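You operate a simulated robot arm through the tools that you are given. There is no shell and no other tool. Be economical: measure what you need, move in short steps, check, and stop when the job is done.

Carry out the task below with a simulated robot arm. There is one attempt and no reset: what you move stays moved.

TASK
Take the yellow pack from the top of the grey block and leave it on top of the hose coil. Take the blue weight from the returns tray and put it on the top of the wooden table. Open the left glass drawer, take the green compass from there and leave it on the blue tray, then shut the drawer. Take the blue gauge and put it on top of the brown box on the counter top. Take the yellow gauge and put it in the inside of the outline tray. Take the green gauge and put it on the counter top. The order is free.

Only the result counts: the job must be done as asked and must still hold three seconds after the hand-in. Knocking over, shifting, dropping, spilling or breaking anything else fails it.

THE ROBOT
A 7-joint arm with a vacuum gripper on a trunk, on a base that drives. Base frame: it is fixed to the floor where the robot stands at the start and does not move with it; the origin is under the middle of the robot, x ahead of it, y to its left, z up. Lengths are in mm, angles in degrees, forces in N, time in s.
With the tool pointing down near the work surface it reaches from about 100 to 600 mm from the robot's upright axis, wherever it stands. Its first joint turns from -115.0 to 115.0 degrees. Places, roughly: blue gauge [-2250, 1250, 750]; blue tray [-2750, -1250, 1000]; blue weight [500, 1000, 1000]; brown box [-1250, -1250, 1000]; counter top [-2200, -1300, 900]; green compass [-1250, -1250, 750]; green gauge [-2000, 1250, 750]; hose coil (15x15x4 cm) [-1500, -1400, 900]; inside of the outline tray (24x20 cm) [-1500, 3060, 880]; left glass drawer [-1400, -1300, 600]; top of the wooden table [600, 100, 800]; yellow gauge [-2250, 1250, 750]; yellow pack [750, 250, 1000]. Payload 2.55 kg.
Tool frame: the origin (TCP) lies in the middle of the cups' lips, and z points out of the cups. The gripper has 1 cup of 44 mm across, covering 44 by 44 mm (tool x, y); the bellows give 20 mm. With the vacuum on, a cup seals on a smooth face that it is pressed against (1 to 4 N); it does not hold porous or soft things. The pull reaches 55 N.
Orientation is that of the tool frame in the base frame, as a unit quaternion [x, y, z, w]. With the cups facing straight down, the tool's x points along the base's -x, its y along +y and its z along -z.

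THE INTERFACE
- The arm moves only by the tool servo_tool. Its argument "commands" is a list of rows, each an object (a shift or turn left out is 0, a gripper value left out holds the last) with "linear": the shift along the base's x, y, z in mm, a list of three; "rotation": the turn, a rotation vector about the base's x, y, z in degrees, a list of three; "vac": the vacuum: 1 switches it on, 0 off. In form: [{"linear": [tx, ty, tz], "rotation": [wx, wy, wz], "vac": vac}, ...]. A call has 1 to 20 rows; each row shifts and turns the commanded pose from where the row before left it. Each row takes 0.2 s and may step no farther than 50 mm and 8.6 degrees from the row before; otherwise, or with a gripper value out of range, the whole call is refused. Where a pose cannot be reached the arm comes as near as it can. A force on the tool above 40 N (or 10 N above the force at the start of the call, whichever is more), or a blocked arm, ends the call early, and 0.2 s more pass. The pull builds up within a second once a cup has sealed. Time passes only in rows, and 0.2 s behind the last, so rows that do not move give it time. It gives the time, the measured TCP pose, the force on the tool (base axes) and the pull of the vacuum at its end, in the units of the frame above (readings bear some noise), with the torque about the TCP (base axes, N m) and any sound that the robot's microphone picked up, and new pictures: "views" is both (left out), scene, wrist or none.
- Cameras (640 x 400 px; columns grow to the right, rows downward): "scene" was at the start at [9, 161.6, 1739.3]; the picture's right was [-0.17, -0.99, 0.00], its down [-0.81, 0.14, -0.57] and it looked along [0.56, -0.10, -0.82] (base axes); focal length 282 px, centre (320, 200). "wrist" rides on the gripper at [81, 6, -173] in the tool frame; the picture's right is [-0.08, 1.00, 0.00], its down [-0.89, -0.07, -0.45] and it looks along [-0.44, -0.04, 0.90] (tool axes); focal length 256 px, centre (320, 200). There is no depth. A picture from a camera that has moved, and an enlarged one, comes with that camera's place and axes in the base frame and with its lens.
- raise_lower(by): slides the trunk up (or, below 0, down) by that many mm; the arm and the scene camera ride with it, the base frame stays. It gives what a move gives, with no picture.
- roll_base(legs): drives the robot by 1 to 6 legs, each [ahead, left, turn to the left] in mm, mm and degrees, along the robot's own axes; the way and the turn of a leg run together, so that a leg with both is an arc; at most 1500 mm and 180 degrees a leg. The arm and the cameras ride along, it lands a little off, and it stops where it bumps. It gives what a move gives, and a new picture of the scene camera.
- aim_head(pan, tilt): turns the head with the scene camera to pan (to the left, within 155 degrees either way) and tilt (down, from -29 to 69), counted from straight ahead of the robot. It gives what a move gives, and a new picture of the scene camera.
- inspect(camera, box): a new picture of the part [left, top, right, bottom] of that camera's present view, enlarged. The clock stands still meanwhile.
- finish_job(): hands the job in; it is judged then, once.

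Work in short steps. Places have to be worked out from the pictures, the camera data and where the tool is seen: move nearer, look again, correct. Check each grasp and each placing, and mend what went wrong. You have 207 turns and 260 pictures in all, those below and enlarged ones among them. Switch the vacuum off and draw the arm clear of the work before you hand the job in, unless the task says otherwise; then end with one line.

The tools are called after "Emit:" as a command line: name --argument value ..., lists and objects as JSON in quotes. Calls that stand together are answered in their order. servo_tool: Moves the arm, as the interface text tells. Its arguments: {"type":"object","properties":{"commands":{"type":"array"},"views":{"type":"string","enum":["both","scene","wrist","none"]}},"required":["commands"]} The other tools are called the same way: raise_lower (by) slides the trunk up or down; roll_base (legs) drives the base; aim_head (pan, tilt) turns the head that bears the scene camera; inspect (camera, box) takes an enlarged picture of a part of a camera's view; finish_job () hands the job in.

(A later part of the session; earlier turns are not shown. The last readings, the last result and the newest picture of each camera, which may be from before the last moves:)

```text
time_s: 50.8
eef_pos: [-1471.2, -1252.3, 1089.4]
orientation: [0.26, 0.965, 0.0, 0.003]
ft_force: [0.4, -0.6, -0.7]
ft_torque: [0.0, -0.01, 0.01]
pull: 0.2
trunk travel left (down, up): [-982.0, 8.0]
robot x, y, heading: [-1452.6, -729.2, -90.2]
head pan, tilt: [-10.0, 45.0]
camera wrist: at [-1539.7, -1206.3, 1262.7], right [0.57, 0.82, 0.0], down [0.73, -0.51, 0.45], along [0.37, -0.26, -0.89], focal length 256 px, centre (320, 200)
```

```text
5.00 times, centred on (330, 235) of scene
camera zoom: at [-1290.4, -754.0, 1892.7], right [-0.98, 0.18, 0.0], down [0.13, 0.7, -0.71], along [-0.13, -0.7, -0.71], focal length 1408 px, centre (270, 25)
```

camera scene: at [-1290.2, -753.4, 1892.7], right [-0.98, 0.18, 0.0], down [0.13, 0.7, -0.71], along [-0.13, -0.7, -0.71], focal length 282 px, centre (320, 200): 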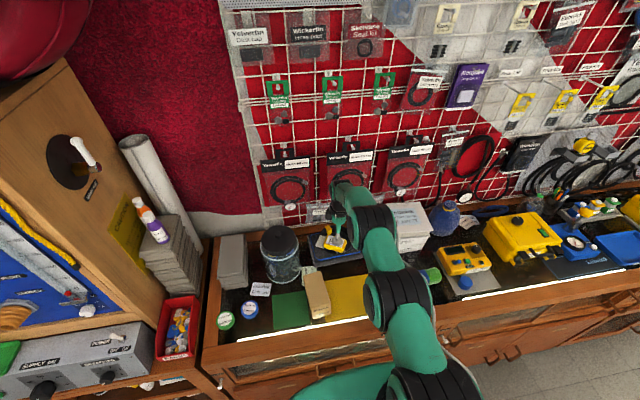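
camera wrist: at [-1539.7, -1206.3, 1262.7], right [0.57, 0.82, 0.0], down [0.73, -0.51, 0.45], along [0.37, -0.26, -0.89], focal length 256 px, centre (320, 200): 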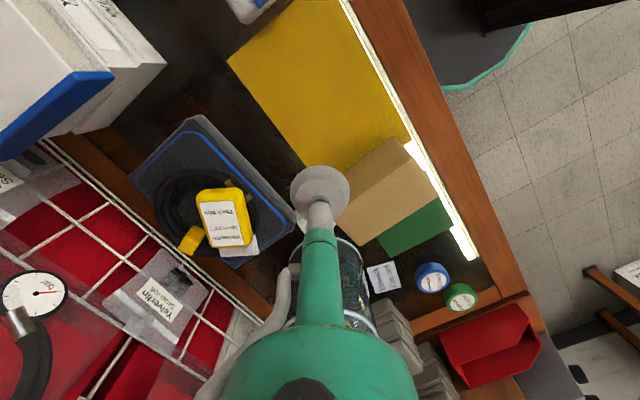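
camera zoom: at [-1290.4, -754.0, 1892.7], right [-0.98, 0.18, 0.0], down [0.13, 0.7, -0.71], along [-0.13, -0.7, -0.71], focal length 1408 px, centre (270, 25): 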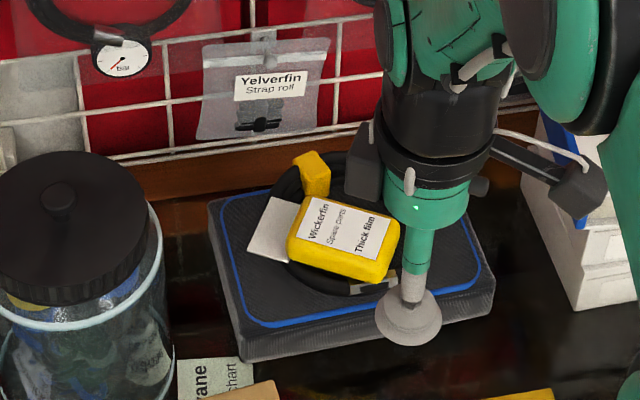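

The pack rests on the coil. Next, the drawer: I back off and lower the trunk to look at its front, where there seem to be lock labels.

Emit:
roll_base --legs '[[-550, 0, 0]]'

Emit:
servo_tool --commands '[{"linear": [-40, 0, 0], "rotation": [0, 0, -8]}, {"linear": [-40, 0, 0], "rotation": [0, 0, -8]}, {"linear": [-40, 10, 0], "rotation": [0, 0, -8]}, {"linear": [-40, 20, 0], "rotation": [0, 0, -8]}, {"linear": [-40, 20, 0], "rotation": [0, 0, -8]}, {"linear": [-40, 20, 0], "rotation": [0, 0, -8]}, {"linear": [0, 0, 0], "rotation": [0, 0, -8]}, {"rotation": [0, 0, -4]}]' --views "none"

Emit:
raise_lower --by -500

Emit:
aim_head --pan 0 --tilt 30

```text
time_s: 54.0
eef_pos: [-1469.9, -701.2, 1091.0]
orientation: [0.259, 0.966, 0.0, 0.004]
ft_force: [0.7, 0.1, 0.9]
ft_torque: [0.02, 0.0, -0.04]
pull: 0.1
trunk travel left (down, up): [-982.0, 8.0]
robot x, y, heading: [-1449.5, -180.5, -90.0]
head pan, tilt: [-10.0, 45.0]
camera scene: at [-1289.2, -201.6, 1892.7], right [-0.98, 0.17, 0.0], down [0.12, 0.7, -0.71], along [-0.12, -0.7, -0.71], focal length 282 px, centre (320, 200)
```

scene: 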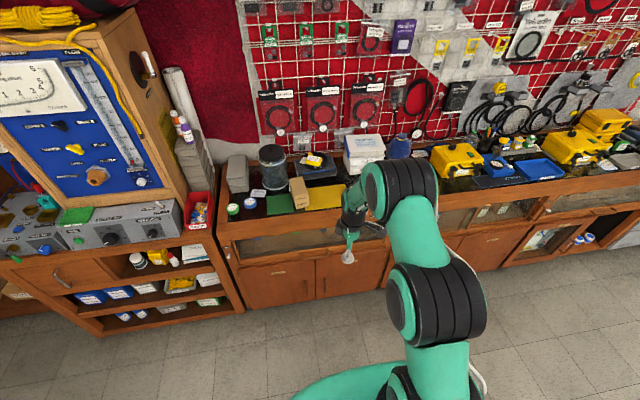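

```text
time_s: 55.8
eef_pos: [-1710.5, -630.2, 1090.5]
orientation: [0.708, 0.706, -0.002, 0.004]
ft_force: [-0.3, 0.3, 0.2]
ft_torque: [0.01, 0.01, 0.0]
pull: 0.0
trunk travel left (down, up): [-982.0, 8.0]
robot x, y, heading: [-1449.0, -180.3, -90.2]
head pan, tilt: [-10.0, 45.0]
```

```text
refused: -500 is not a number from -400 to 400
```

```text
time_s: 56.6
eef_pos: [-1709.2, -631.3, 1090.1]
orientation: [0.707, 0.707, -0.003, 0.004]
ft_force: [0.6, 0.4, 0.0]
ft_torque: [-0.01, -0.03, 0.01]
pull: 0.1
trunk travel left (down, up): [-982.0, 8.0]
robot x, y, heading: [-1449.8, -179.4, -89.8]
head pan, tilt: [0.0, 30.0]
camera scene: at [-1275.1, -211.9, 1915.3], right [-1.0, 0.0, 0.0], down [0.0, 0.5, -0.87], along [0.0, -0.87, -0.5], focal length 282 px, centre (320, 200)
```

scene: 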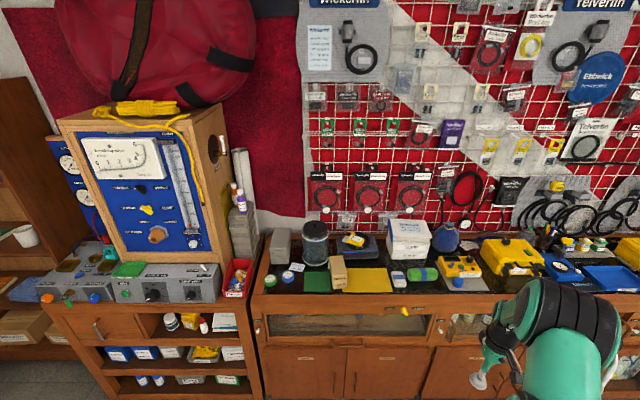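

Emit:
inspect --camera "scene" --box '[250, 220, 490, 370]'

Emit:
raise_lower --by -350

Emit:
aim_head --pan 5 --tilt 30

Emit:
inspect --camera "scene" --box '[250, 170, 490, 320]'

```text
2.67 times, centred on (370, 295) of scene
camera zoom: at [-1275.1, -211.9, 1915.3], right [-1.0, 0.0, 0.0], down [0.0, 0.5, -0.87], along [0.0, -0.87, -0.5], focal length 751 px, centre (187, -53)
```

zoom: 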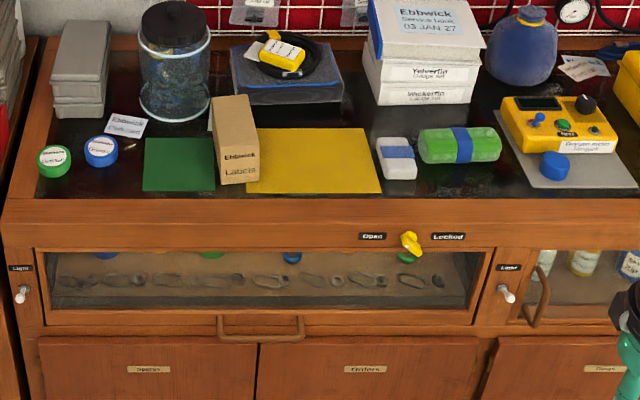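

```text
time_s: 60.0
eef_pos: [-1709.7, -631.5, 741.7]
orientation: [0.707, 0.707, -0.002, 0.004]
ft_force: [0.1, -0.2, 0.1]
ft_torque: [0.02, 0.01, 0.01]
pull: 0.2
trunk travel left (down, up): [-632.0, 358.0]
robot x, y, heading: [-1450.0, -180.6, -90.0]
head pan, tilt: [0.0, 30.0]
```

```text
time_s: 60.6
eef_pos: [-1710.2, -631.4, 740.9]
orientation: [0.707, 0.707, -0.003, 0.004]
ft_force: [-0.1, -1.1, -1.0]
ft_torque: [0.0, 0.0, -0.02]
pull: 0.1
trunk travel left (down, up): [-632.0, 358.0]
robot x, y, heading: [-1451.0, -177.7, -90.4]
head pan, tilt: [5.0, 30.0]
camera scene: at [-1267.3, -211.6, 1565.4], right [-1.0, -0.09, 0.0], down [-0.04, 0.5, -0.87], along [0.07, -0.86, -0.5], focal length 282 px, centre (320, 200)
```

scene: 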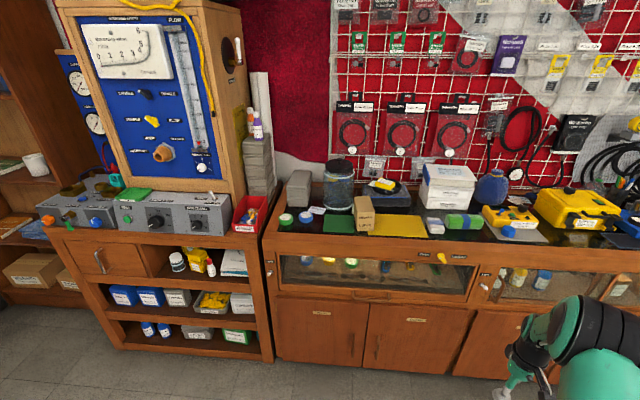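

```text
2.67 times, centred on (370, 245) of scene
camera zoom: at [-1267.3, -211.6, 1565.4], right [-1.0, -0.09, 0.0], down [-0.04, 0.5, -0.87], along [0.07, -0.86, -0.5], focal length 751 px, centre (187, 80)
```

zoom: 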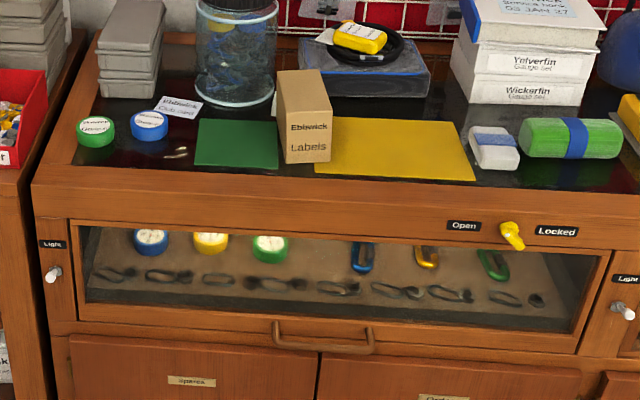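

There's a yellow lock lever between "Open" and "Locked"; I inspect it closely.

Emit:
inspect --camera "scene" --box '[410, 240, 482, 285]'

Emit:
inspect --camera "scene" --box '[270, 250, 400, 310]'

```text
8.89 times, centred on (446, 262) of scene
camera zoom: at [-1267.3, -211.6, 1565.4], right [-1.0, -0.09, 0.0], down [-0.04, 0.5, -0.87], along [0.07, -0.86, -0.5], focal length 2503 px, centre (-800, -356)
```

zoom: 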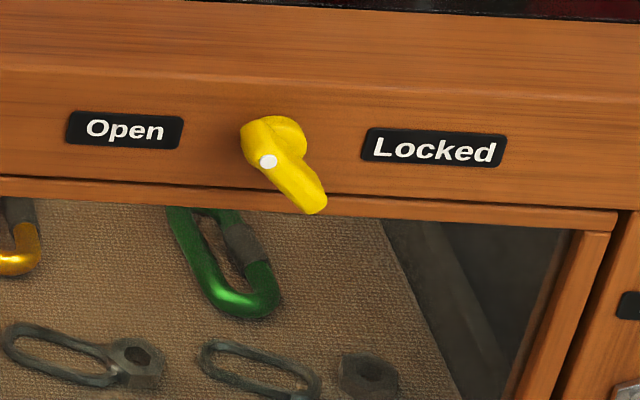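

```text
4.92 times, centred on (335, 280) of scene
camera zoom: at [-1267.3, -211.6, 1565.4], right [-1.0, -0.09, 0.0], down [-0.04, 0.5, -0.87], along [0.07, -0.86, -0.5], focal length 1386 px, centre (246, -194)
```

zoom: 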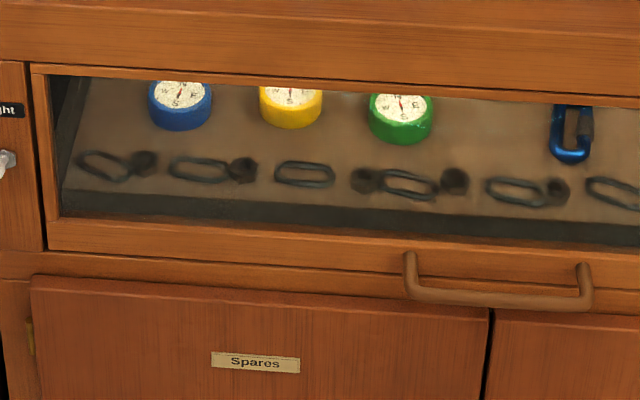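

I need to see the lever head-on; I shift the robot right.

Emit:
roll_base --legs '[[0, -370, 0]]'

Emit:
inspect --camera "scene" --box '[260, 230, 360, 300]'

```text
time_s: 63.0
eef_pos: [-2077.9, -630.9, 740.1]
orientation: [0.707, 0.707, -0.002, 0.004]
ft_force: [-0.2, 0.3, 0.1]
ft_torque: [0.03, -0.04, 0.01]
pull: 0.0
trunk travel left (down, up): [-632.0, 358.0]
robot x, y, heading: [-1816.6, -175.2, -90.1]
head pan, tilt: [5.0, 30.0]
camera scene: at [-1635.0, -211.3, 1565.5], right [-1.0, -0.09, 0.0], down [-0.04, 0.5, -0.87], along [0.07, -0.86, -0.5], focal length 282 px, centre (320, 200)
```

scene: 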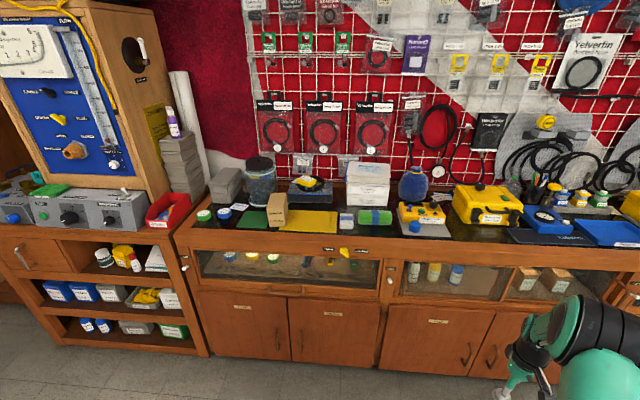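

```text
5.71 times, centred on (310, 265) of scene
camera zoom: at [-1635.0, -211.3, 1565.5], right [-1.0, -0.09, 0.0], down [-0.04, 0.5, -0.87], along [0.07, -0.86, -0.5], focal length 1609 px, centre (377, -171)
```

zoom: 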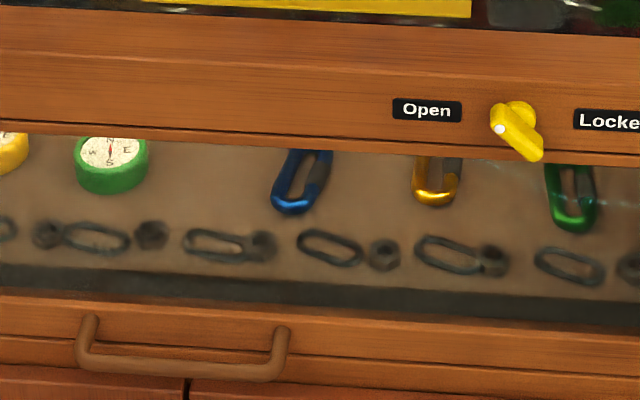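

The white dot points to "Open", so the drawer should be unlocked. I position the robot in front of the drawer at about (-1420, -350) to use the cup horizontally on the glass front.

Emit:
roll_base --legs '[[170, 397, 0]]'

Emit:
servo_tool --commands '[{"linear": [45, 0, 3]}, {"linear": [45, 0, 3]}, {"linear": [45, 0, 0]}, {"linear": [45, 0, 0]}, {"linear": [45, 0, 0]}, {"linear": [30, 0, 0]}, {"rotation": [-8, 0, 0]}, {"rotation": [-8, 0, 0]}, {"rotation": [-8, 0, 0]}, {"rotation": [-8, 0, 0]}, {"rotation": [-8, 0, 0]}, {"rotation": [-8, 0, 0]}, {"rotation": [-8, 0, 0]}, {"rotation": [-8, 0, 0]}, {"rotation": [-8, 0, 0]}, {"rotation": [-8, 0, 0]}, {"rotation": [-8, 0, 0]}, {"rotation": [-2, 0, 0]}, {}]' --views "wrist"

```text
time_s: 65.7
eef_pos: [-1675.6, -804.2, 741.0]
orientation: [0.707, 0.708, -0.003, 0.003]
ft_force: [0.2, 0.1, 0.8]
ft_torque: [-0.01, 0.06, 0.0]
pull: 0.1
trunk travel left (down, up): [-632.0, 358.0]
robot x, y, heading: [-1414.0, -352.9, -89.9]
head pan, tilt: [5.0, 30.0]
camera scene: at [-1234.1, -383.3, 1565.3], right [-1.0, -0.09, 0.0], down [-0.04, 0.5, -0.87], along [0.08, -0.86, -0.5], focal length 282 px, centre (320, 200)
```

scene: 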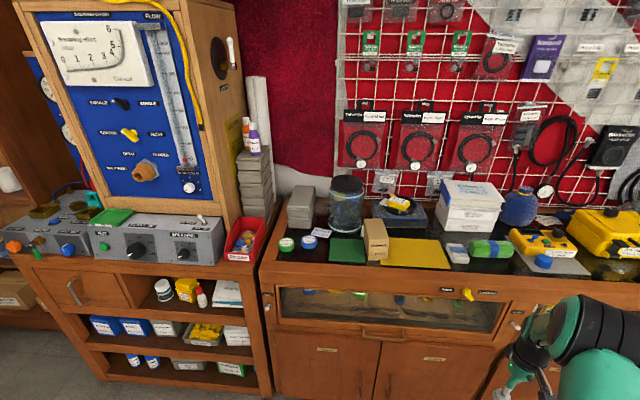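

```text
time_s: 69.7
eef_pos: [-1421.5, -804.3, 747.6]
orientation: [-0.497, -0.498, 0.503, -0.502]
ft_force: [-0.2, 0.3, -0.3]
ft_torque: [-0.01, -0.02, 0.0]
pull: 0.0
trunk travel left (down, up): [-632.0, 358.0]
robot x, y, heading: [-1418.4, -349.1, -89.7]
head pan, tilt: [5.0, 30.0]
camera wrist: at [-1414.9, -632.8, 665.2], right [1.0, 0.0, 0.08], down [-0.07, 0.45, 0.89], along [-0.03, -0.89, 0.45], focal length 256 px, centre (320, 200)
```

wrist: 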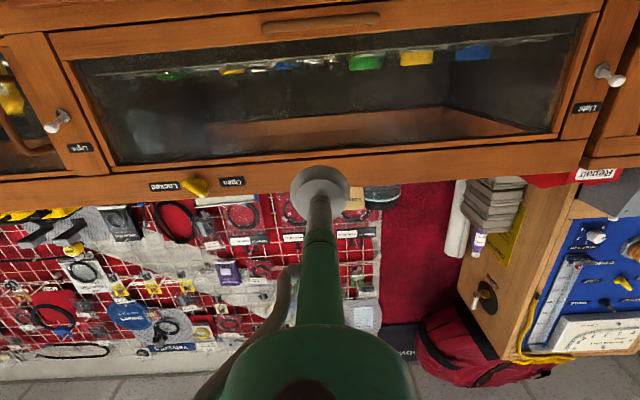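

The cup faces the pane. I check the lever from this view before pulling.

Emit:
inspect --camera "wrist" --box '[130, 165, 270, 215]'

Emit:
servo_tool --commands '[{"linear": [0, -45, -5]}, {"linear": [0, -45, 0]}, {"linear": [0, -45, 0]}, {"linear": [0, -40, 0]}, {"linear": [0, -30, 0], "vac": 1}, {}]' --views "wrist"

```text
4.57 times, centred on (200, 190) of wrist
camera zoom: at [-1414.9, -632.8, 665.2], right [1.0, 0.0, 0.08], down [-0.07, 0.45, 0.89], along [-0.03, -0.89, 0.45], focal length 1170 px, centre (869, 246)
```

zoom: 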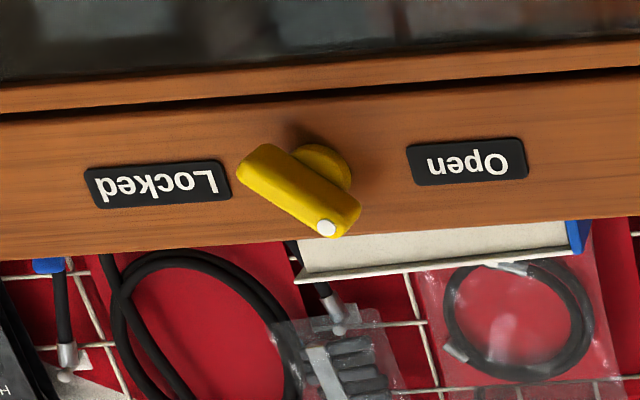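

```text
time_s: 71.0
eef_pos: [-1421.4, -1009.5, 742.2]
orientation: [0.497, 0.499, -0.501, 0.502]
ft_force: [0.6, -1.1, -0.4]
ft_torque: [-0.01, 0.01, -0.02]
pull: 0.0
trunk travel left (down, up): [-632.0, 358.0]
robot x, y, heading: [-1416.5, -348.8, -89.7]
head pan, tilt: [5.0, 30.0]
camera wrist: at [-1414.8, -837.9, 660.5], right [1.0, 0.0, 0.08], down [-0.07, 0.45, 0.89], along [-0.03, -0.89, 0.45], focal length 256 px, centre (320, 200)
```

wrist: 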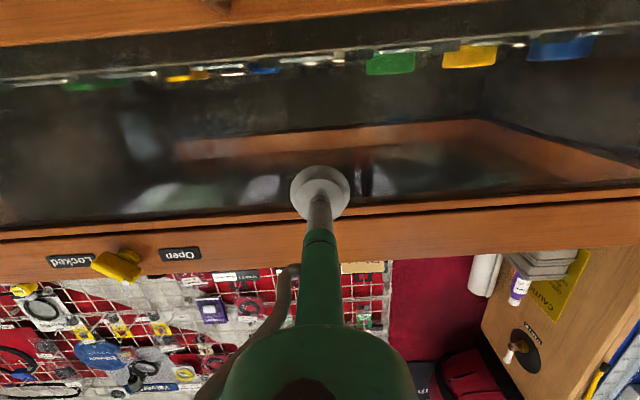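

The dot is on the Open side. I press on gently.

Emit:
servo_tool --commands '[{"linear": [0, -15, 0]}, {"linear": [0, -12, 0]}, {"linear": [0, -10, 0]}, {"linear": [0, -8, 0]}, {}]' --views "none"

```text
time_s: 72.2
eef_pos: [-1421.0, -1054.0, 740.7]
orientation: [-0.498, -0.499, 0.502, -0.502]
ft_force: [0.1, -0.4, 0.4]
ft_torque: [0.01, 0.01, 0.03]
pull: 0.0
trunk travel left (down, up): [-632.0, 358.0]
robot x, y, heading: [-1419.5, -349.7, -89.8]
head pan, tilt: [5.0, 30.0]
```

Emit:
servo_tool --commands '[{"linear": [0, -8, 0]}, {"linear": [0, -6, 0]}, {"linear": [0, -6, 0]}, {}]' --views "wrist"

```text
time_s: 73.2
eef_pos: [-1420.2, -1073.4, 741.1]
orientation: [-0.499, -0.498, 0.502, -0.501]
ft_force: [-0.4, -0.6, -0.1]
ft_torque: [0.0, 0.02, 0.03]
pull: 0.1
trunk travel left (down, up): [-632.0, 358.0]
robot x, y, heading: [-1415.3, -348.8, -89.9]
head pan, tilt: [5.0, 30.0]
camera wrist: at [-1414.7, -902.5, 660.3], right [1.0, 0.0, 0.08], down [-0.07, 0.45, 0.89], along [-0.03, -0.89, 0.45], focal length 256 px, centre (320, 200)
```

wrist: 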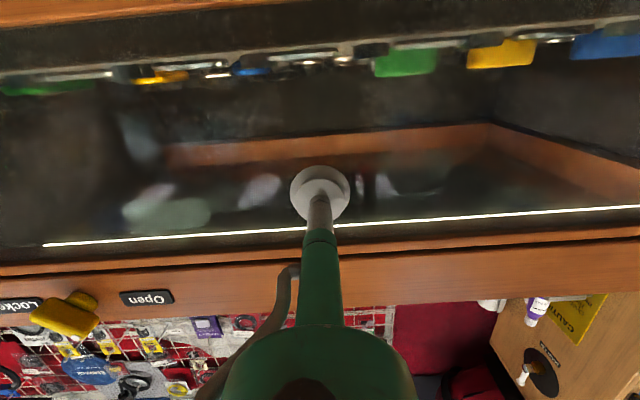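

The label triangulates the front face to y≈-1075, so the pane should be just ahead; I continue.

Emit:
servo_tool --commands '[{"linear": [0, -6, 0]}, {"linear": [0, -5, 0]}, {"linear": [0, -5, 0]}, {}]' --views "none"

```text
time_s: 74.2
eef_pos: [-1421.8, -1087.0, 744.9]
orientation: [0.495, 0.498, -0.503, 0.504]
ft_force: [1.5, 21.7, 17.1]
ft_torque: [0.64, -0.04, -0.08]
pull: 54.8
trunk travel left (down, up): [-632.0, 358.0]
robot x, y, heading: [-1415.6, -348.5, -89.8]
head pan, tilt: [5.0, 30.0]
```

Sealed on the pane. I pull the drawer out gently.

Emit:
servo_tool --commands '[{"linear": [0, 8, 0]}, {"linear": [0, 8, 0]}, {"linear": [0, 10, 0]}, {"linear": [0, 10, 0]}, {}]' --views "wrist"

```text
time_s: 75.5
eef_pos: [-1421.8, -1052.5, 746.3]
orientation: [-0.495, -0.497, 0.504, -0.504]
ft_force: [3.1, -0.6, 18.7]
ft_torque: [0.49, -0.07, -0.08]
pull: 54.5
trunk travel left (down, up): [-632.0, 358.0]
robot x, y, heading: [-1415.0, -348.1, -90.1]
head pan, tilt: [5.0, 30.0]
camera wrist: at [-1414.9, -882.2, 662.6], right [1.0, 0.0, 0.08], down [-0.07, 0.46, 0.89], along [-0.03, -0.89, 0.46], focal length 256 px, centre (320, 200)
```

wrist: 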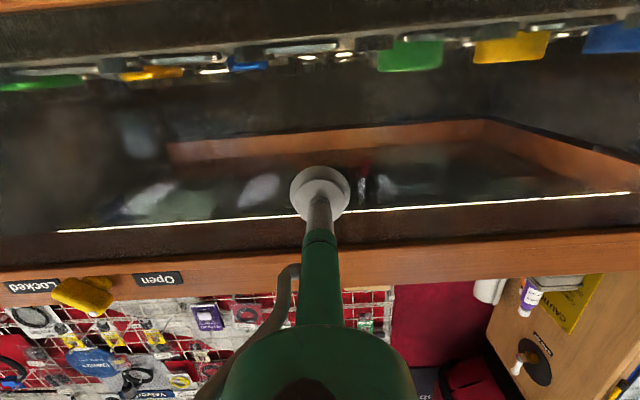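

The drawer follows smoothly. I keep pulling, about 170 mm more.

Emit:
servo_tool --commands '[{"linear": [0, 15, 3]}, {"linear": [0, 20, 0]}, {"linear": [0, 20, 0]}, {"linear": [0, 20, 0]}, {"linear": [0, 20, 0]}, {"linear": [0, 20, 0]}, {"linear": [0, 20, 0]}, {"linear": [0, 20, 0]}, {"linear": [0, 15, 0]}, {}]' --views "both"

```text
time_s: 77.7
eef_pos: [-1422.1, -882.4, 745.0]
orientation: [0.496, 0.499, -0.502, 0.503]
ft_force: [0.0, 1.8, 12.0]
ft_torque: [0.17, 0.06, 0.01]
pull: 54.2
trunk travel left (down, up): [-632.0, 358.0]
robot x, y, heading: [-1419.6, -348.7, -89.9]
head pan, tilt: [5.0, 30.0]
camera scene: at [-1234.7, -380.7, 1565.4], right [-1.0, -0.09, 0.0], down [-0.04, 0.5, -0.87], along [0.08, -0.86, -0.5], focal length 282 px, centre (320, 200)
camera wrist: at [-1414.7, -711.1, 663.6], right [1.0, 0.0, 0.08], down [-0.07, 0.45, 0.89], along [-0.03, -0.89, 0.45], focal length 256 px, centre (320, 200)
```

scene: 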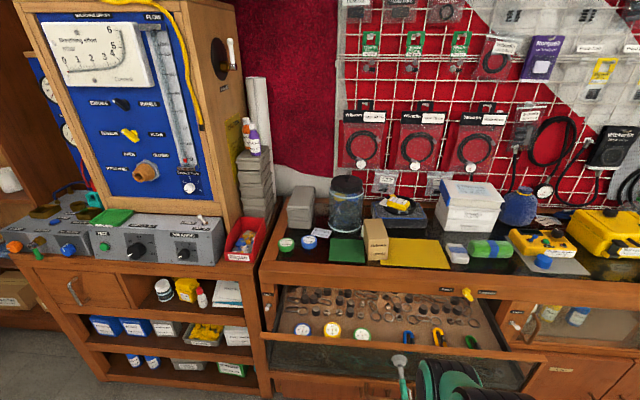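
wrist: 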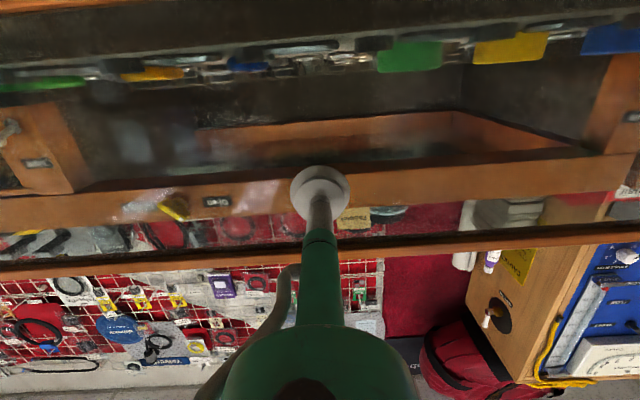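

The drawer is open by about 205 mm. I release, back off, raise and turn the tool down again.

Emit:
servo_tool --commands '[{"vac": 0}, {}, {}, {"linear": [0, 15, 0]}, {"linear": [0, 40, 10]}, {"linear": [0, 0, 45], "rotation": [8, 0, 0]}, {"linear": [0, 0, 45], "rotation": [8, 0, 0]}, {"linear": [0, 0, 45], "rotation": [8, 0, 0]}, {"linear": [0, 0, 45], "rotation": [8, 0, 0]}, {"linear": [0, 0, 45], "rotation": [8, 0, 0]}, {"rotation": [8, 0, 0]}, {"rotation": [8, 0, 0]}, {"rotation": [8, 0, 0]}, {"rotation": [8, 0, 0]}, {"rotation": [8, 0, 0]}, {"rotation": [8, 0, 0]}, {"rotation": [2, 0, 0]}, {}]' --views "wrist"

```text
time_s: 81.5
eef_pos: [-1421.0, -817.2, 949.6]
orientation: [0.706, 0.708, -0.002, 0.004]
ft_force: [-0.2, -0.4, -0.3]
ft_torque: [-0.01, 0.0, 0.02]
pull: 0.0
out of reach, approached as far as the arm can: row 16, 17
trunk travel left (down, up): [-632.0, 358.0]
robot x, y, heading: [-1417.3, -348.3, -89.7]
head pan, tilt: [5.0, 30.0]
camera wrist: at [-1414.7, -736.1, 1122.2], right [1.0, -0.08, 0.0], down [-0.07, -0.89, 0.45], along [-0.03, -0.45, -0.89], focal length 256 px, centre (320, 200)
```

wrist: 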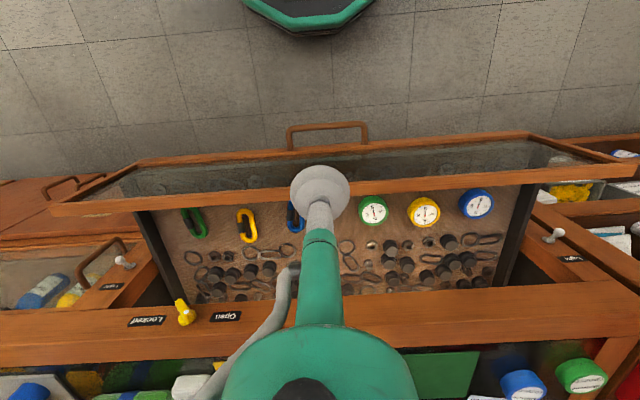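

The green compass shows in the opened drawer at about (-1325, -990). I move above it and refine.

Emit:
servo_tool --commands '[{"linear": [30, -35, -10]}, {"linear": [30, -35, -15]}, {"linear": [32, -40, -15]}, {"linear": [0, -30, -25]}, {"linear": [0, 0, -20]}, {}]' --views "wrist"

```text
refused: row 3 steps farther than a row can; nothing moved
```

Emit:
servo_tool --commands '[{"linear": [30, -35, -10]}, {"linear": [30, -35, -15]}, {"linear": [30, -35, -15]}, {"linear": [2, -35, -25]}, {"linear": [0, 0, -20]}, {}]' --views "wrist"

```text
time_s: 82.8
eef_pos: [-1332.8, -934.7, 836.3]
orientation: [0.707, 0.708, -0.003, 0.004]
ft_force: [0.4, -0.5, -0.8]
ft_torque: [-0.01, 0.0, 0.01]
pull: 0.2
out of reach, approached as far as the arm can: row 1, 2, 3, 4
trunk travel left (down, up): [-632.0, 358.0]
robot x, y, heading: [-1417.8, -351.3, -89.9]
head pan, tilt: [5.0, 30.0]
camera wrist: at [-1326.4, -853.3, 1009.3], right [1.0, -0.08, 0.0], down [-0.07, -0.89, 0.45], along [-0.03, -0.45, -0.89], focal length 256 px, centre (320, 200)
```

wrist: 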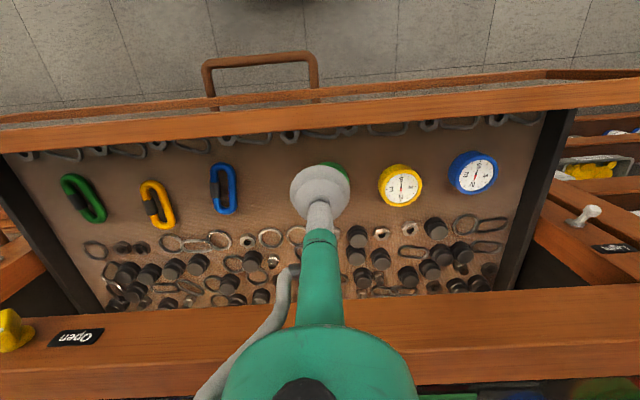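

The compass is at about (-1328, -995), top z ≈ 680. I pull the arm back and drive the base 130 mm nearer for reach.

Emit:
servo_tool --commands '[{"linear": [0, 40, 0]}, {"linear": [0, 45, 0]}, {"linear": [0, 45, 0]}]' --views "none"

Emit:
roll_base --legs '[[130, 40, 0]]'

Emit:
servo_tool --commands '[{"linear": [-38, 0, -15]}, {"linear": [0, -15, -30], "rotation": [-8, 0, 0]}, {}]' --views "wrist"

```text
time_s: 83.7
eef_pos: [-1332.7, -802.7, 836.2]
orientation: [0.706, 0.708, -0.003, 0.004]
ft_force: [-0.9, -0.7, 0.5]
ft_torque: [0.02, 0.04, 0.01]
pull: 0.0
trunk travel left (down, up): [-632.0, 358.0]
robot x, y, heading: [-1415.4, -352.2, -89.7]
head pan, tilt: [5.0, 30.0]
```

```text
time_s: 85.0
eef_pos: [-1291.5, -934.7, 834.8]
orientation: [0.707, 0.707, -0.003, 0.003]
ft_force: [0.0, -0.6, 0.5]
ft_torque: [0.03, 0.01, 0.0]
pull: 0.1
trunk travel left (down, up): [-632.0, 358.0]
robot x, y, heading: [-1374.6, -481.2, -89.9]
head pan, tilt: [5.0, 30.0]
camera scene: at [-1193.9, -514.0, 1565.3], right [-1.0, -0.09, 0.0], down [-0.05, 0.5, -0.87], along [0.08, -0.86, -0.5], focal length 282 px, centre (320, 200)
```

scene: 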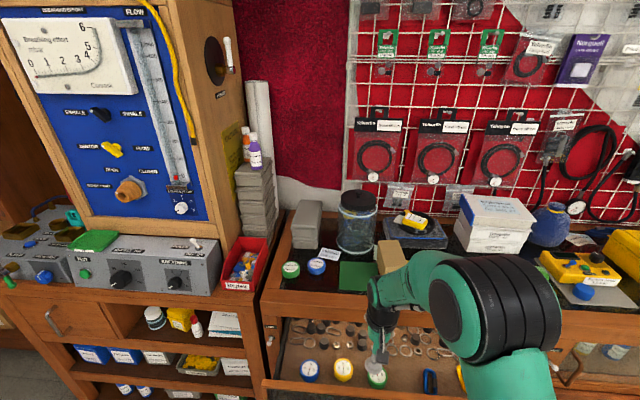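

```text
time_s: 85.8
eef_pos: [-1329.8, -949.2, 789.1]
orientation: [0.704, 0.706, -0.051, 0.052]
ft_force: [-0.2, -0.7, 0.7]
ft_torque: [0.0, -0.02, -0.01]
pull: 0.0
trunk travel left (down, up): [-632.0, 358.0]
robot x, y, heading: [-1378.9, -478.9, -90.0]
head pan, tilt: [5.0, 30.0]
camera wrist: at [-1323.8, -844.3, 949.9], right [1.0, -0.08, 0.01], down [-0.07, -0.82, 0.57], along [-0.03, -0.57, -0.82], focal length 256 px, centre (320, 200)
```

wrist: 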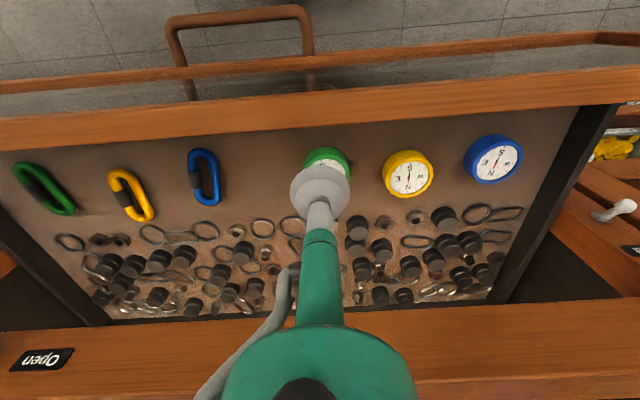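

Compass centre refined to about (-1325, -988). I descend towards it.

Emit:
servo_tool --commands '[{"linear": [3, -20, -30]}, {"linear": [2, -15, -30]}, {}]' --views "wrist"

```text
time_s: 86.6
eef_pos: [-1325.0, -983.7, 731.0]
orientation: [0.704, 0.707, -0.052, 0.052]
ft_force: [-0.3, 0.2, 0.5]
ft_torque: [-0.03, -0.04, 0.01]
pull: 0.0
trunk travel left (down, up): [-632.0, 358.0]
robot x, y, heading: [-1378.4, -479.4, -90.1]
head pan, tilt: [5.0, 30.0]
camera wrist: at [-1318.8, -879.1, 890.2], right [1.0, -0.08, 0.01], down [-0.07, -0.82, 0.57], along [-0.03, -0.57, -0.82], focal length 256 px, centre (320, 200)
```

wrist: 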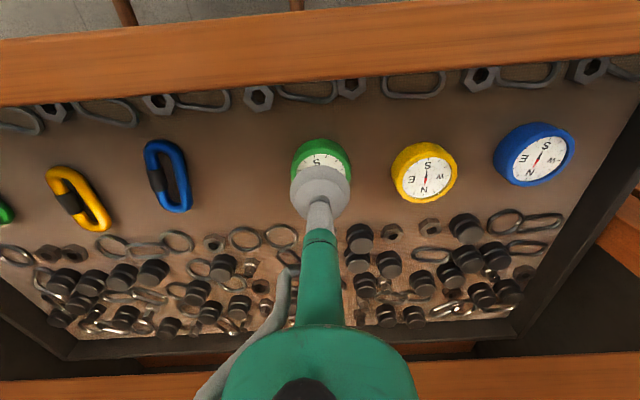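

Emit:
servo_tool --commands '[{"linear": [1, -6, -15], "vac": 1}, {"linear": [0, 0, -10]}, {"linear": [0, 0, -8]}, {"linear": [0, 0, -6]}, {}]' --views "wrist"

```text
time_s: 87.8
eef_pos: [-1324.2, -991.0, 691.2]
orientation: [0.704, 0.706, -0.053, 0.052]
ft_force: [-0.6, -0.1, -0.4]
ft_torque: [-0.04, 0.0, -0.02]
pull: 0.0
trunk travel left (down, up): [-632.0, 358.0]
robot x, y, heading: [-1377.5, -482.0, -89.9]
head pan, tilt: [5.0, 30.0]
camera wrist: at [-1317.4, -885.6, 851.0], right [1.0, -0.08, 0.01], down [-0.07, -0.82, 0.57], along [-0.03, -0.57, -0.82], focal length 256 px, centre (320, 200)
```

wrist: 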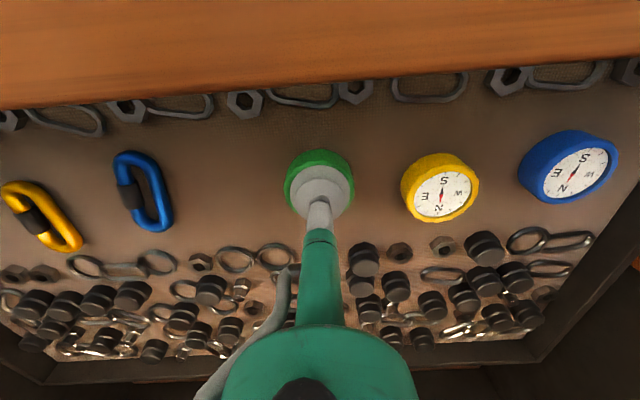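

Cup is well centred over the face; final descent.

Emit:
servo_tool --commands '[{"linear": [0, 0, -6]}, {"linear": [0, 0, -5]}, {"linear": [0, 0, -4]}, {}, {}]' --views "none"

```text
time_s: 89.0
eef_pos: [-1324.6, -990.2, 675.7]
orientation: [0.705, 0.705, -0.053, 0.053]
ft_force: [-0.1, -0.1, -0.2]
ft_torque: [-0.01, 0.02, -0.03]
pull: 0.1
trunk travel left (down, up): [-632.0, 358.0]
robot x, y, heading: [-1376.1, -478.1, -90.0]
head pan, tilt: [5.0, 30.0]
```

Emit:
servo_tool --commands '[{"linear": [0, 0, -5]}, {"linear": [0, 0, -4]}, {"linear": [0, 0, -4]}, {}]' --views "wrist"

```text
time_s: 90.0
eef_pos: [-1323.8, -989.2, 663.3]
orientation: [0.704, 0.707, -0.053, 0.052]
ft_force: [0.1, -0.2, 1.7]
ft_torque: [0.0, 0.02, 0.03]
pull: 0.1
trunk travel left (down, up): [-632.0, 358.0]
robot x, y, heading: [-1377.3, -476.2, -89.9]
head pan, tilt: [5.0, 30.0]
camera wrist: at [-1317.4, -885.1, 822.7], right [1.0, -0.08, 0.01], down [-0.07, -0.82, 0.57], along [-0.03, -0.57, -0.82], focal length 256 px, centre (320, 200)
```

wrist: 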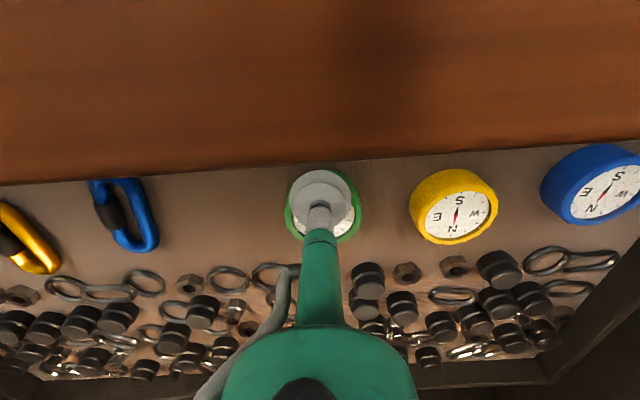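

The camera would come too near the drawer's front rail, so I lift, set the tool vertical and yaw it 90° so that the camera sits sideways.

Emit:
servo_tool --commands '[{"linear": [0, -3, 30]}, {"linear": [0, -3, 30]}, {"rotation": [8, 0, 0]}, {"rotation": [0, 0, 8]}, {"rotation": [0, 0, 8]}, {"rotation": [0, 0, 8]}, {"rotation": [0, 0, 8]}, {"rotation": [0, 0, 8]}, {"rotation": [0, 0, 8]}, {"rotation": [0, 0, 8]}, {"rotation": [0, 0, 8]}, {"rotation": [0, 0, 8]}, {"rotation": [0, 0, 8]}, {"rotation": [0, 0, 8]}, {"rotation": [0, 0, 2]}, {}]' --views "wrist"

```text
time_s: 93.4
eef_pos: [-1323.4, -995.2, 722.0]
orientation: [-0.001, 1.0, 0.001, 0.004]
ft_force: [0.0, -0.2, -0.5]
ft_torque: [-0.02, -0.02, 0.01]
pull: 0.1
trunk travel left (down, up): [-632.0, 358.0]
robot x, y, heading: [-1375.0, -479.7, -89.9]
head pan, tilt: [5.0, 30.0]
camera wrist: at [-1405.6, -990.6, 896.0], right [0.08, 1.0, 0.0], down [0.89, -0.07, 0.45], along [0.45, -0.03, -0.89], focal length 256 px, centre (320, 200)
```

wrist: 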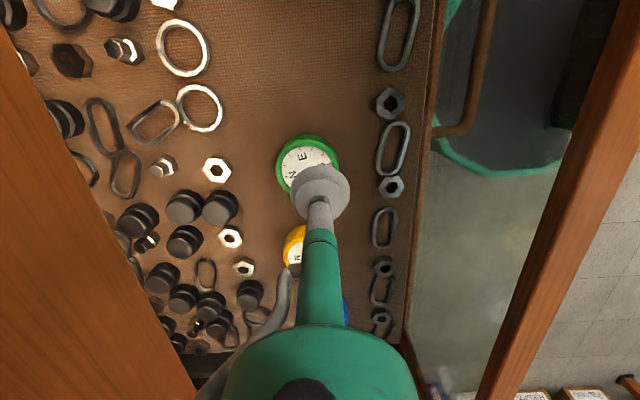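

The face centre is at about (-1323, -1007). I descend there.

Emit:
servo_tool --commands '[{"linear": [0, -6, -20]}, {"linear": [0, -6, -20]}, {"linear": [0, 0, -15]}, {"linear": [0, 0, -5]}, {}]' --views "wrist"

```text
time_s: 94.6
eef_pos: [-1322.5, -1011.5, 668.4]
orientation: [-0.002, 1.0, -0.006, 0.004]
ft_force: [1.3, -2.3, 32.4]
ft_torque: [0.45, 0.27, 0.03]
pull: 55.3
trunk travel left (down, up): [-632.0, 358.0]
robot x, y, heading: [-1379.8, -482.3, -89.9]
head pan, tilt: [5.0, 30.0]
camera wrist: at [-1405.2, -1003.2, 840.6], right [0.08, 1.0, -0.01], down [0.89, -0.06, 0.45], along [0.45, -0.05, -0.89], focal length 256 px, centre (320, 200)
```

wrist: 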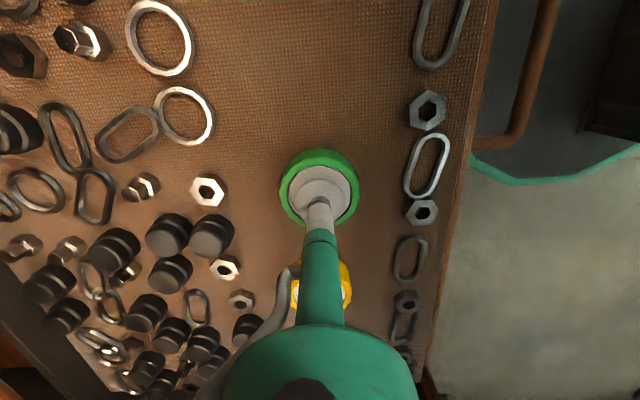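

Sealed and centred. I lift it straight up, drifting away from the counter lip.

Emit:
servo_tool --commands '[{"linear": [0, 1, 15]}, {"linear": [0, 5, 30]}, {"linear": [0, 8, 40]}, {"linear": [0, 8, 45]}, {"linear": [0, 12, 45]}, {"linear": [0, 12, 45]}, {"linear": [0, 20, 45]}, {}]' --views "wrist"

```text
time_s: 96.4
eef_pos: [-1323.1, -940.7, 929.3]
orientation: [-0.002, 1.0, 0.002, 0.004]
ft_force: [0.4, 0.0, -1.0]
ft_torque: [0.01, 0.01, 0.03]
pull: 54.5
trunk travel left (down, up): [-632.0, 358.0]
robot x, y, heading: [-1374.5, -477.2, -89.6]
head pan, tilt: [5.0, 30.0]
camera wrist: at [-1404.7, -936.5, 1101.1], right [0.08, 1.0, 0.0], down [0.89, -0.07, 0.45], along [0.45, -0.03, -0.89], focal length 256 px, centre (320, 200)
```

wrist: 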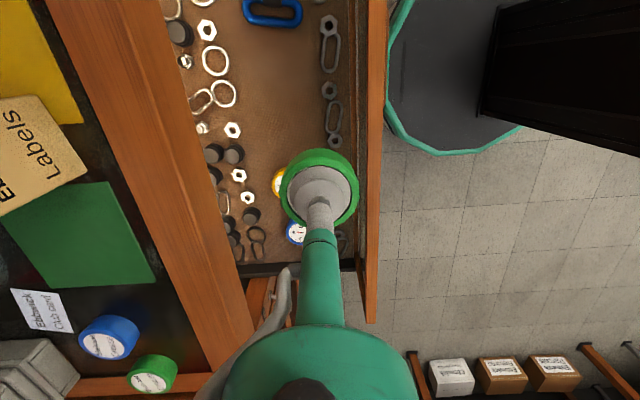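

Compass held. I back off, raise the trunk and drive along the counter to the blue tray.

Emit:
roll_base --legs '[[-300, 0, 0], [0, -1300, 0]]'

Emit:
raise_lower --by 350

Emit:
aim_head --pan 0 --tilt 35

```text
time_s: 104.6
eef_pos: [-2627.5, -650.3, 929.6]
orientation: [-0.005, 1.0, 0.001, 0.004]
ft_force: [0.3, 0.5, -0.4]
ft_torque: [-0.04, -0.03, -0.02]
pull: 54.7
trunk travel left (down, up): [-632.0, 358.0]
robot x, y, heading: [-2685.2, -189.6, -89.3]
head pan, tilt: [5.0, 30.0]
camera scene: at [-2502.9, -220.8, 1565.4], right [-1.0, -0.1, 0.0], down [-0.05, 0.5, -0.87], along [0.09, -0.86, -0.5], focal length 282 px, centre (320, 200)
```

scene: 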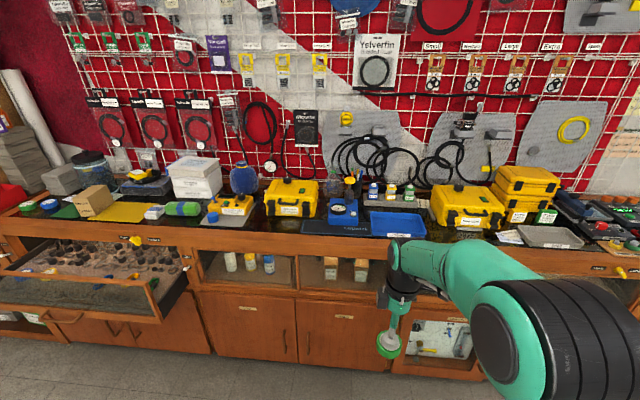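

```text
time_s: 108.0
eef_pos: [-2628.5, -650.0, 1278.9]
orientation: [-0.005, 1.0, 0.001, 0.005]
ft_force: [-1.1, 0.3, -1.1]
ft_torque: [0.03, -0.04, 0.0]
pull: 54.8
trunk travel left (down, up): [-982.0, 8.0]
robot x, y, heading: [-2688.5, -190.3, -89.3]
head pan, tilt: [5.0, 30.0]
```

```text
time_s: 108.7
eef_pos: [-2629.0, -651.5, 1278.4]
orientation: [-0.005, 1.0, 0.001, 0.004]
ft_force: [-0.2, 0.3, -1.3]
ft_torque: [0.04, -0.02, -0.02]
pull: 55.2
trunk travel left (down, up): [-982.0, 8.0]
robot x, y, heading: [-2685.7, -190.4, -89.3]
head pan, tilt: [0.0, 35.0]
camera scene: at [-2510.4, -218.8, 1907.6], right [-1.0, -0.01, 0.0], down [-0.01, 0.57, -0.82], along [0.01, -0.82, -0.57], focal length 282 px, centre (320, 200)
```

scene: 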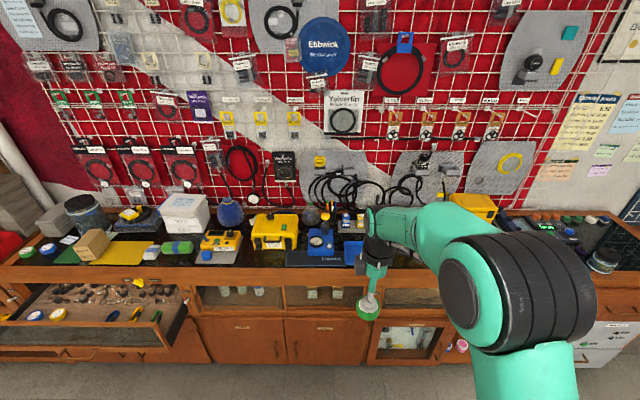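

The blue tray is at about (-2716, -1190). I drive forward 420 mm and look with the wrist.

Emit:
roll_base --legs '[[420, 0, 0]]'

Emit:
servo_tool --commands '[{"linear": [-40, -20, -20]}, {"linear": [-40, -20, -20]}, {"linear": [0, -20, -40]}, {}]' --views "wrist"

```text
time_s: 111.2
eef_pos: [-2625.1, -1070.2, 1279.0]
orientation: [-0.005, 1.0, 0.0, 0.004]
ft_force: [0.0, -0.5, -1.0]
ft_torque: [-0.01, 0.04, -0.01]
pull: 54.9
trunk travel left (down, up): [-982.0, 8.0]
robot x, y, heading: [-2681.2, -611.6, -89.5]
head pan, tilt: [0.0, 35.0]
camera scene: at [-2506.3, -638.4, 1907.6], right [-1.0, -0.01, 0.0], down [-0.01, 0.57, -0.82], along [0.01, -0.82, -0.57], focal length 282 px, centre (320, 200)
```

scene: 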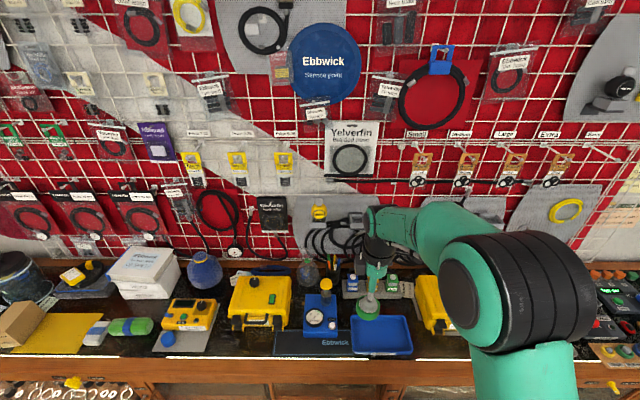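

```text
time_s: 112.2
eef_pos: [-2704.0, -1130.5, 1198.8]
orientation: [-0.004, 1.0, 0.0, 0.005]
ft_force: [-0.1, -0.8, -1.1]
ft_torque: [-0.02, 0.01, -0.02]
pull: 54.6
trunk travel left (down, up): [-982.0, 8.0]
robot x, y, heading: [-2680.4, -609.5, -89.7]
head pan, tilt: [0.0, 35.0]
camera wrist: at [-2786.1, -1125.1, 1371.9], right [0.07, 1.0, 0.0], down [0.89, -0.06, 0.45], along [0.45, -0.03, -0.89], focal length 256 px, centre (320, 200)
```

wrist: 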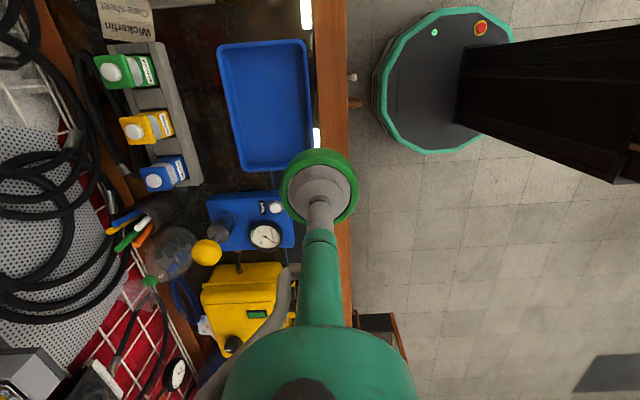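

The tray centre is (-2736, -1222). I move over it and lower.

Emit:
servo_tool --commands '[{"linear": [-11, -31, -30]}, {"linear": [-11, -31, -30]}, {"linear": [-10, -30, -30]}, {"linear": [0, 0, -45]}, {"linear": [0, 0, -45]}, {}]' --views "wrist"

```text
time_s: 113.6
eef_pos: [-2736.4, -1223.1, 1019.2]
orientation: [-0.004, 1.0, 0.0, 0.004]
ft_force: [0.0, 0.4, -0.6]
ft_torque: [-0.03, 0.04, 0.0]
pull: 54.9
trunk travel left (down, up): [-982.0, 8.0]
robot x, y, heading: [-2682.8, -610.7, -89.4]
head pan, tilt: [0.0, 35.0]
camera wrist: at [-2817.3, -1217.5, 1191.3], right [0.07, 1.0, 0.0], down [0.89, -0.06, 0.45], along [0.45, -0.03, -0.89], focal length 256 px, centre (320, 200)
```

wrist: 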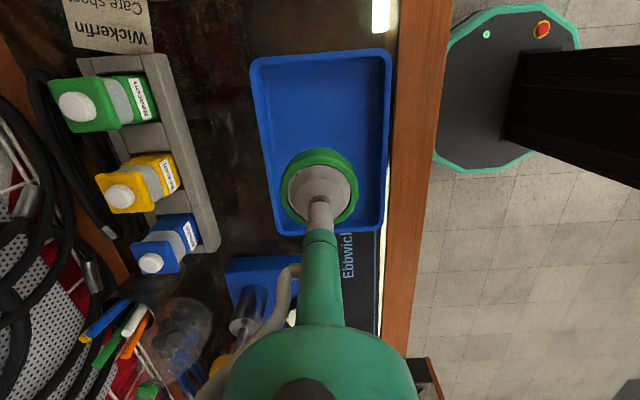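

Emit:
servo_tool --commands '[{"linear": [-12, 2, -30]}, {"linear": [0, 0, -25]}, {"linear": [0, 0, -10]}, {"linear": [0, 0, -7]}, {}]' --views "wrist"

```text
time_s: 114.8
eef_pos: [-2747.8, -1221.1, 946.0]
orientation: [-0.005, 1.0, 0.0, 0.004]
ft_force: [0.0, 0.0, -0.4]
ft_torque: [-0.03, 0.01, -0.02]
pull: 54.9
trunk travel left (down, up): [-982.0, 8.0]
robot x, y, heading: [-2678.9, -611.3, -89.2]
head pan, tilt: [0.0, 35.0]
camera wrist: at [-2829.5, -1215.5, 1118.9], right [0.07, 1.0, 0.0], down [0.89, -0.06, 0.45], along [0.45, -0.03, -0.89], focal length 256 px, centre (320, 200)
```

wrist: 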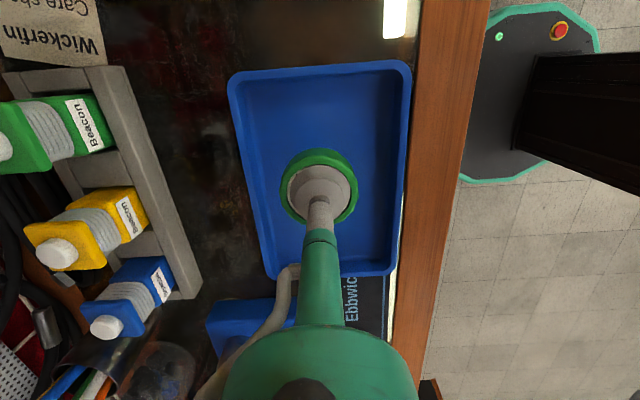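

Emit:
servo_tool --commands '[{"linear": [0, 0, -5]}, {"linear": [0, 0, -5]}, {"linear": [0, 0, -4]}, {}]' --views "none"

```text
time_s: 115.8
eef_pos: [-2748.6, -1219.9, 933.0]
orientation: [-0.005, 1.0, 0.0, 0.004]
ft_force: [-0.1, 0.0, -0.7]
ft_torque: [0.0, 0.01, -0.01]
pull: 54.9
trunk travel left (down, up): [-982.0, 8.0]
robot x, y, heading: [-2678.8, -609.1, -89.3]
head pan, tilt: [0.0, 35.0]
```

Emit:
servo_tool --commands '[{"linear": [0, 0, -4]}, {"linear": [0, 0, -4]}, {"linear": [0, 0, -3]}, {}]' --views "none"

```text
time_s: 116.8
eef_pos: [-2748.3, -1220.8, 921.4]
orientation: [-0.005, 1.0, 0.0, 0.004]
ft_force: [0.5, 0.1, -1.6]
ft_torque: [0.02, -0.03, 0.02]
pull: 54.6
trunk travel left (down, up): [-982.0, 8.0]
robot x, y, heading: [-2681.8, -612.6, -89.4]
head pan, tilt: [0.0, 35.0]
```

Emit:
servo_tool --commands '[{"linear": [0, 0, -4]}, {"linear": [0, 0, -4]}, {"linear": [0, 0, -3]}, {}]' --views "wrist"

```text
time_s: 117.8
eef_pos: [-2747.0, -1220.9, 910.0]
orientation: [-0.005, 1.0, 0.001, 0.005]
ft_force: [-0.6, -0.3, 0.4]
ft_torque: [-0.01, -0.01, 0.01]
pull: 55.1
trunk travel left (down, up): [-982.0, 8.0]
robot x, y, heading: [-2681.3, -609.9, -89.5]
head pan, tilt: [0.0, 35.0]
camera wrist: at [-2830.3, -1215.9, 1083.3], right [0.07, 1.0, 0.0], down [0.89, -0.06, 0.45], along [0.45, -0.03, -0.89], focal length 256 px, centre (320, 200)
```

wrist: 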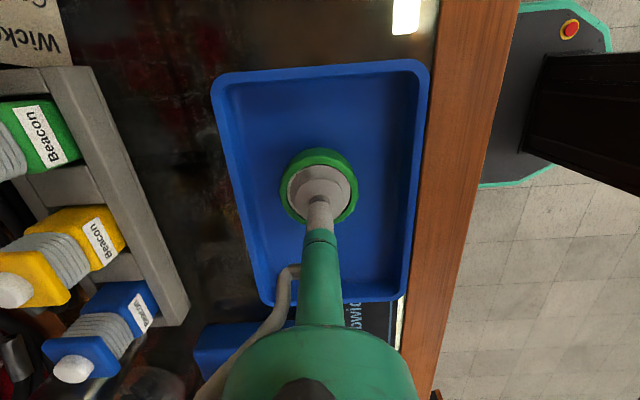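

Emit:
servo_tool --commands '[{"linear": [0, 0, -4]}, {"linear": [0, 0, -4]}, {"linear": [0, 0, -3]}, {}]' --views "none"

```text
time_s: 118.8
eef_pos: [-2748.7, -1222.2, 899.6]
orientation: [-0.005, 1.0, 0.0, 0.003]
ft_force: [-0.3, -0.6, 3.5]
ft_torque: [-0.02, 0.09, 0.05]
pull: 55.0
trunk travel left (down, up): [-982.0, 8.0]
robot x, y, heading: [-2683.4, -607.5, -89.6]
head pan, tilt: [0.0, 35.0]
```

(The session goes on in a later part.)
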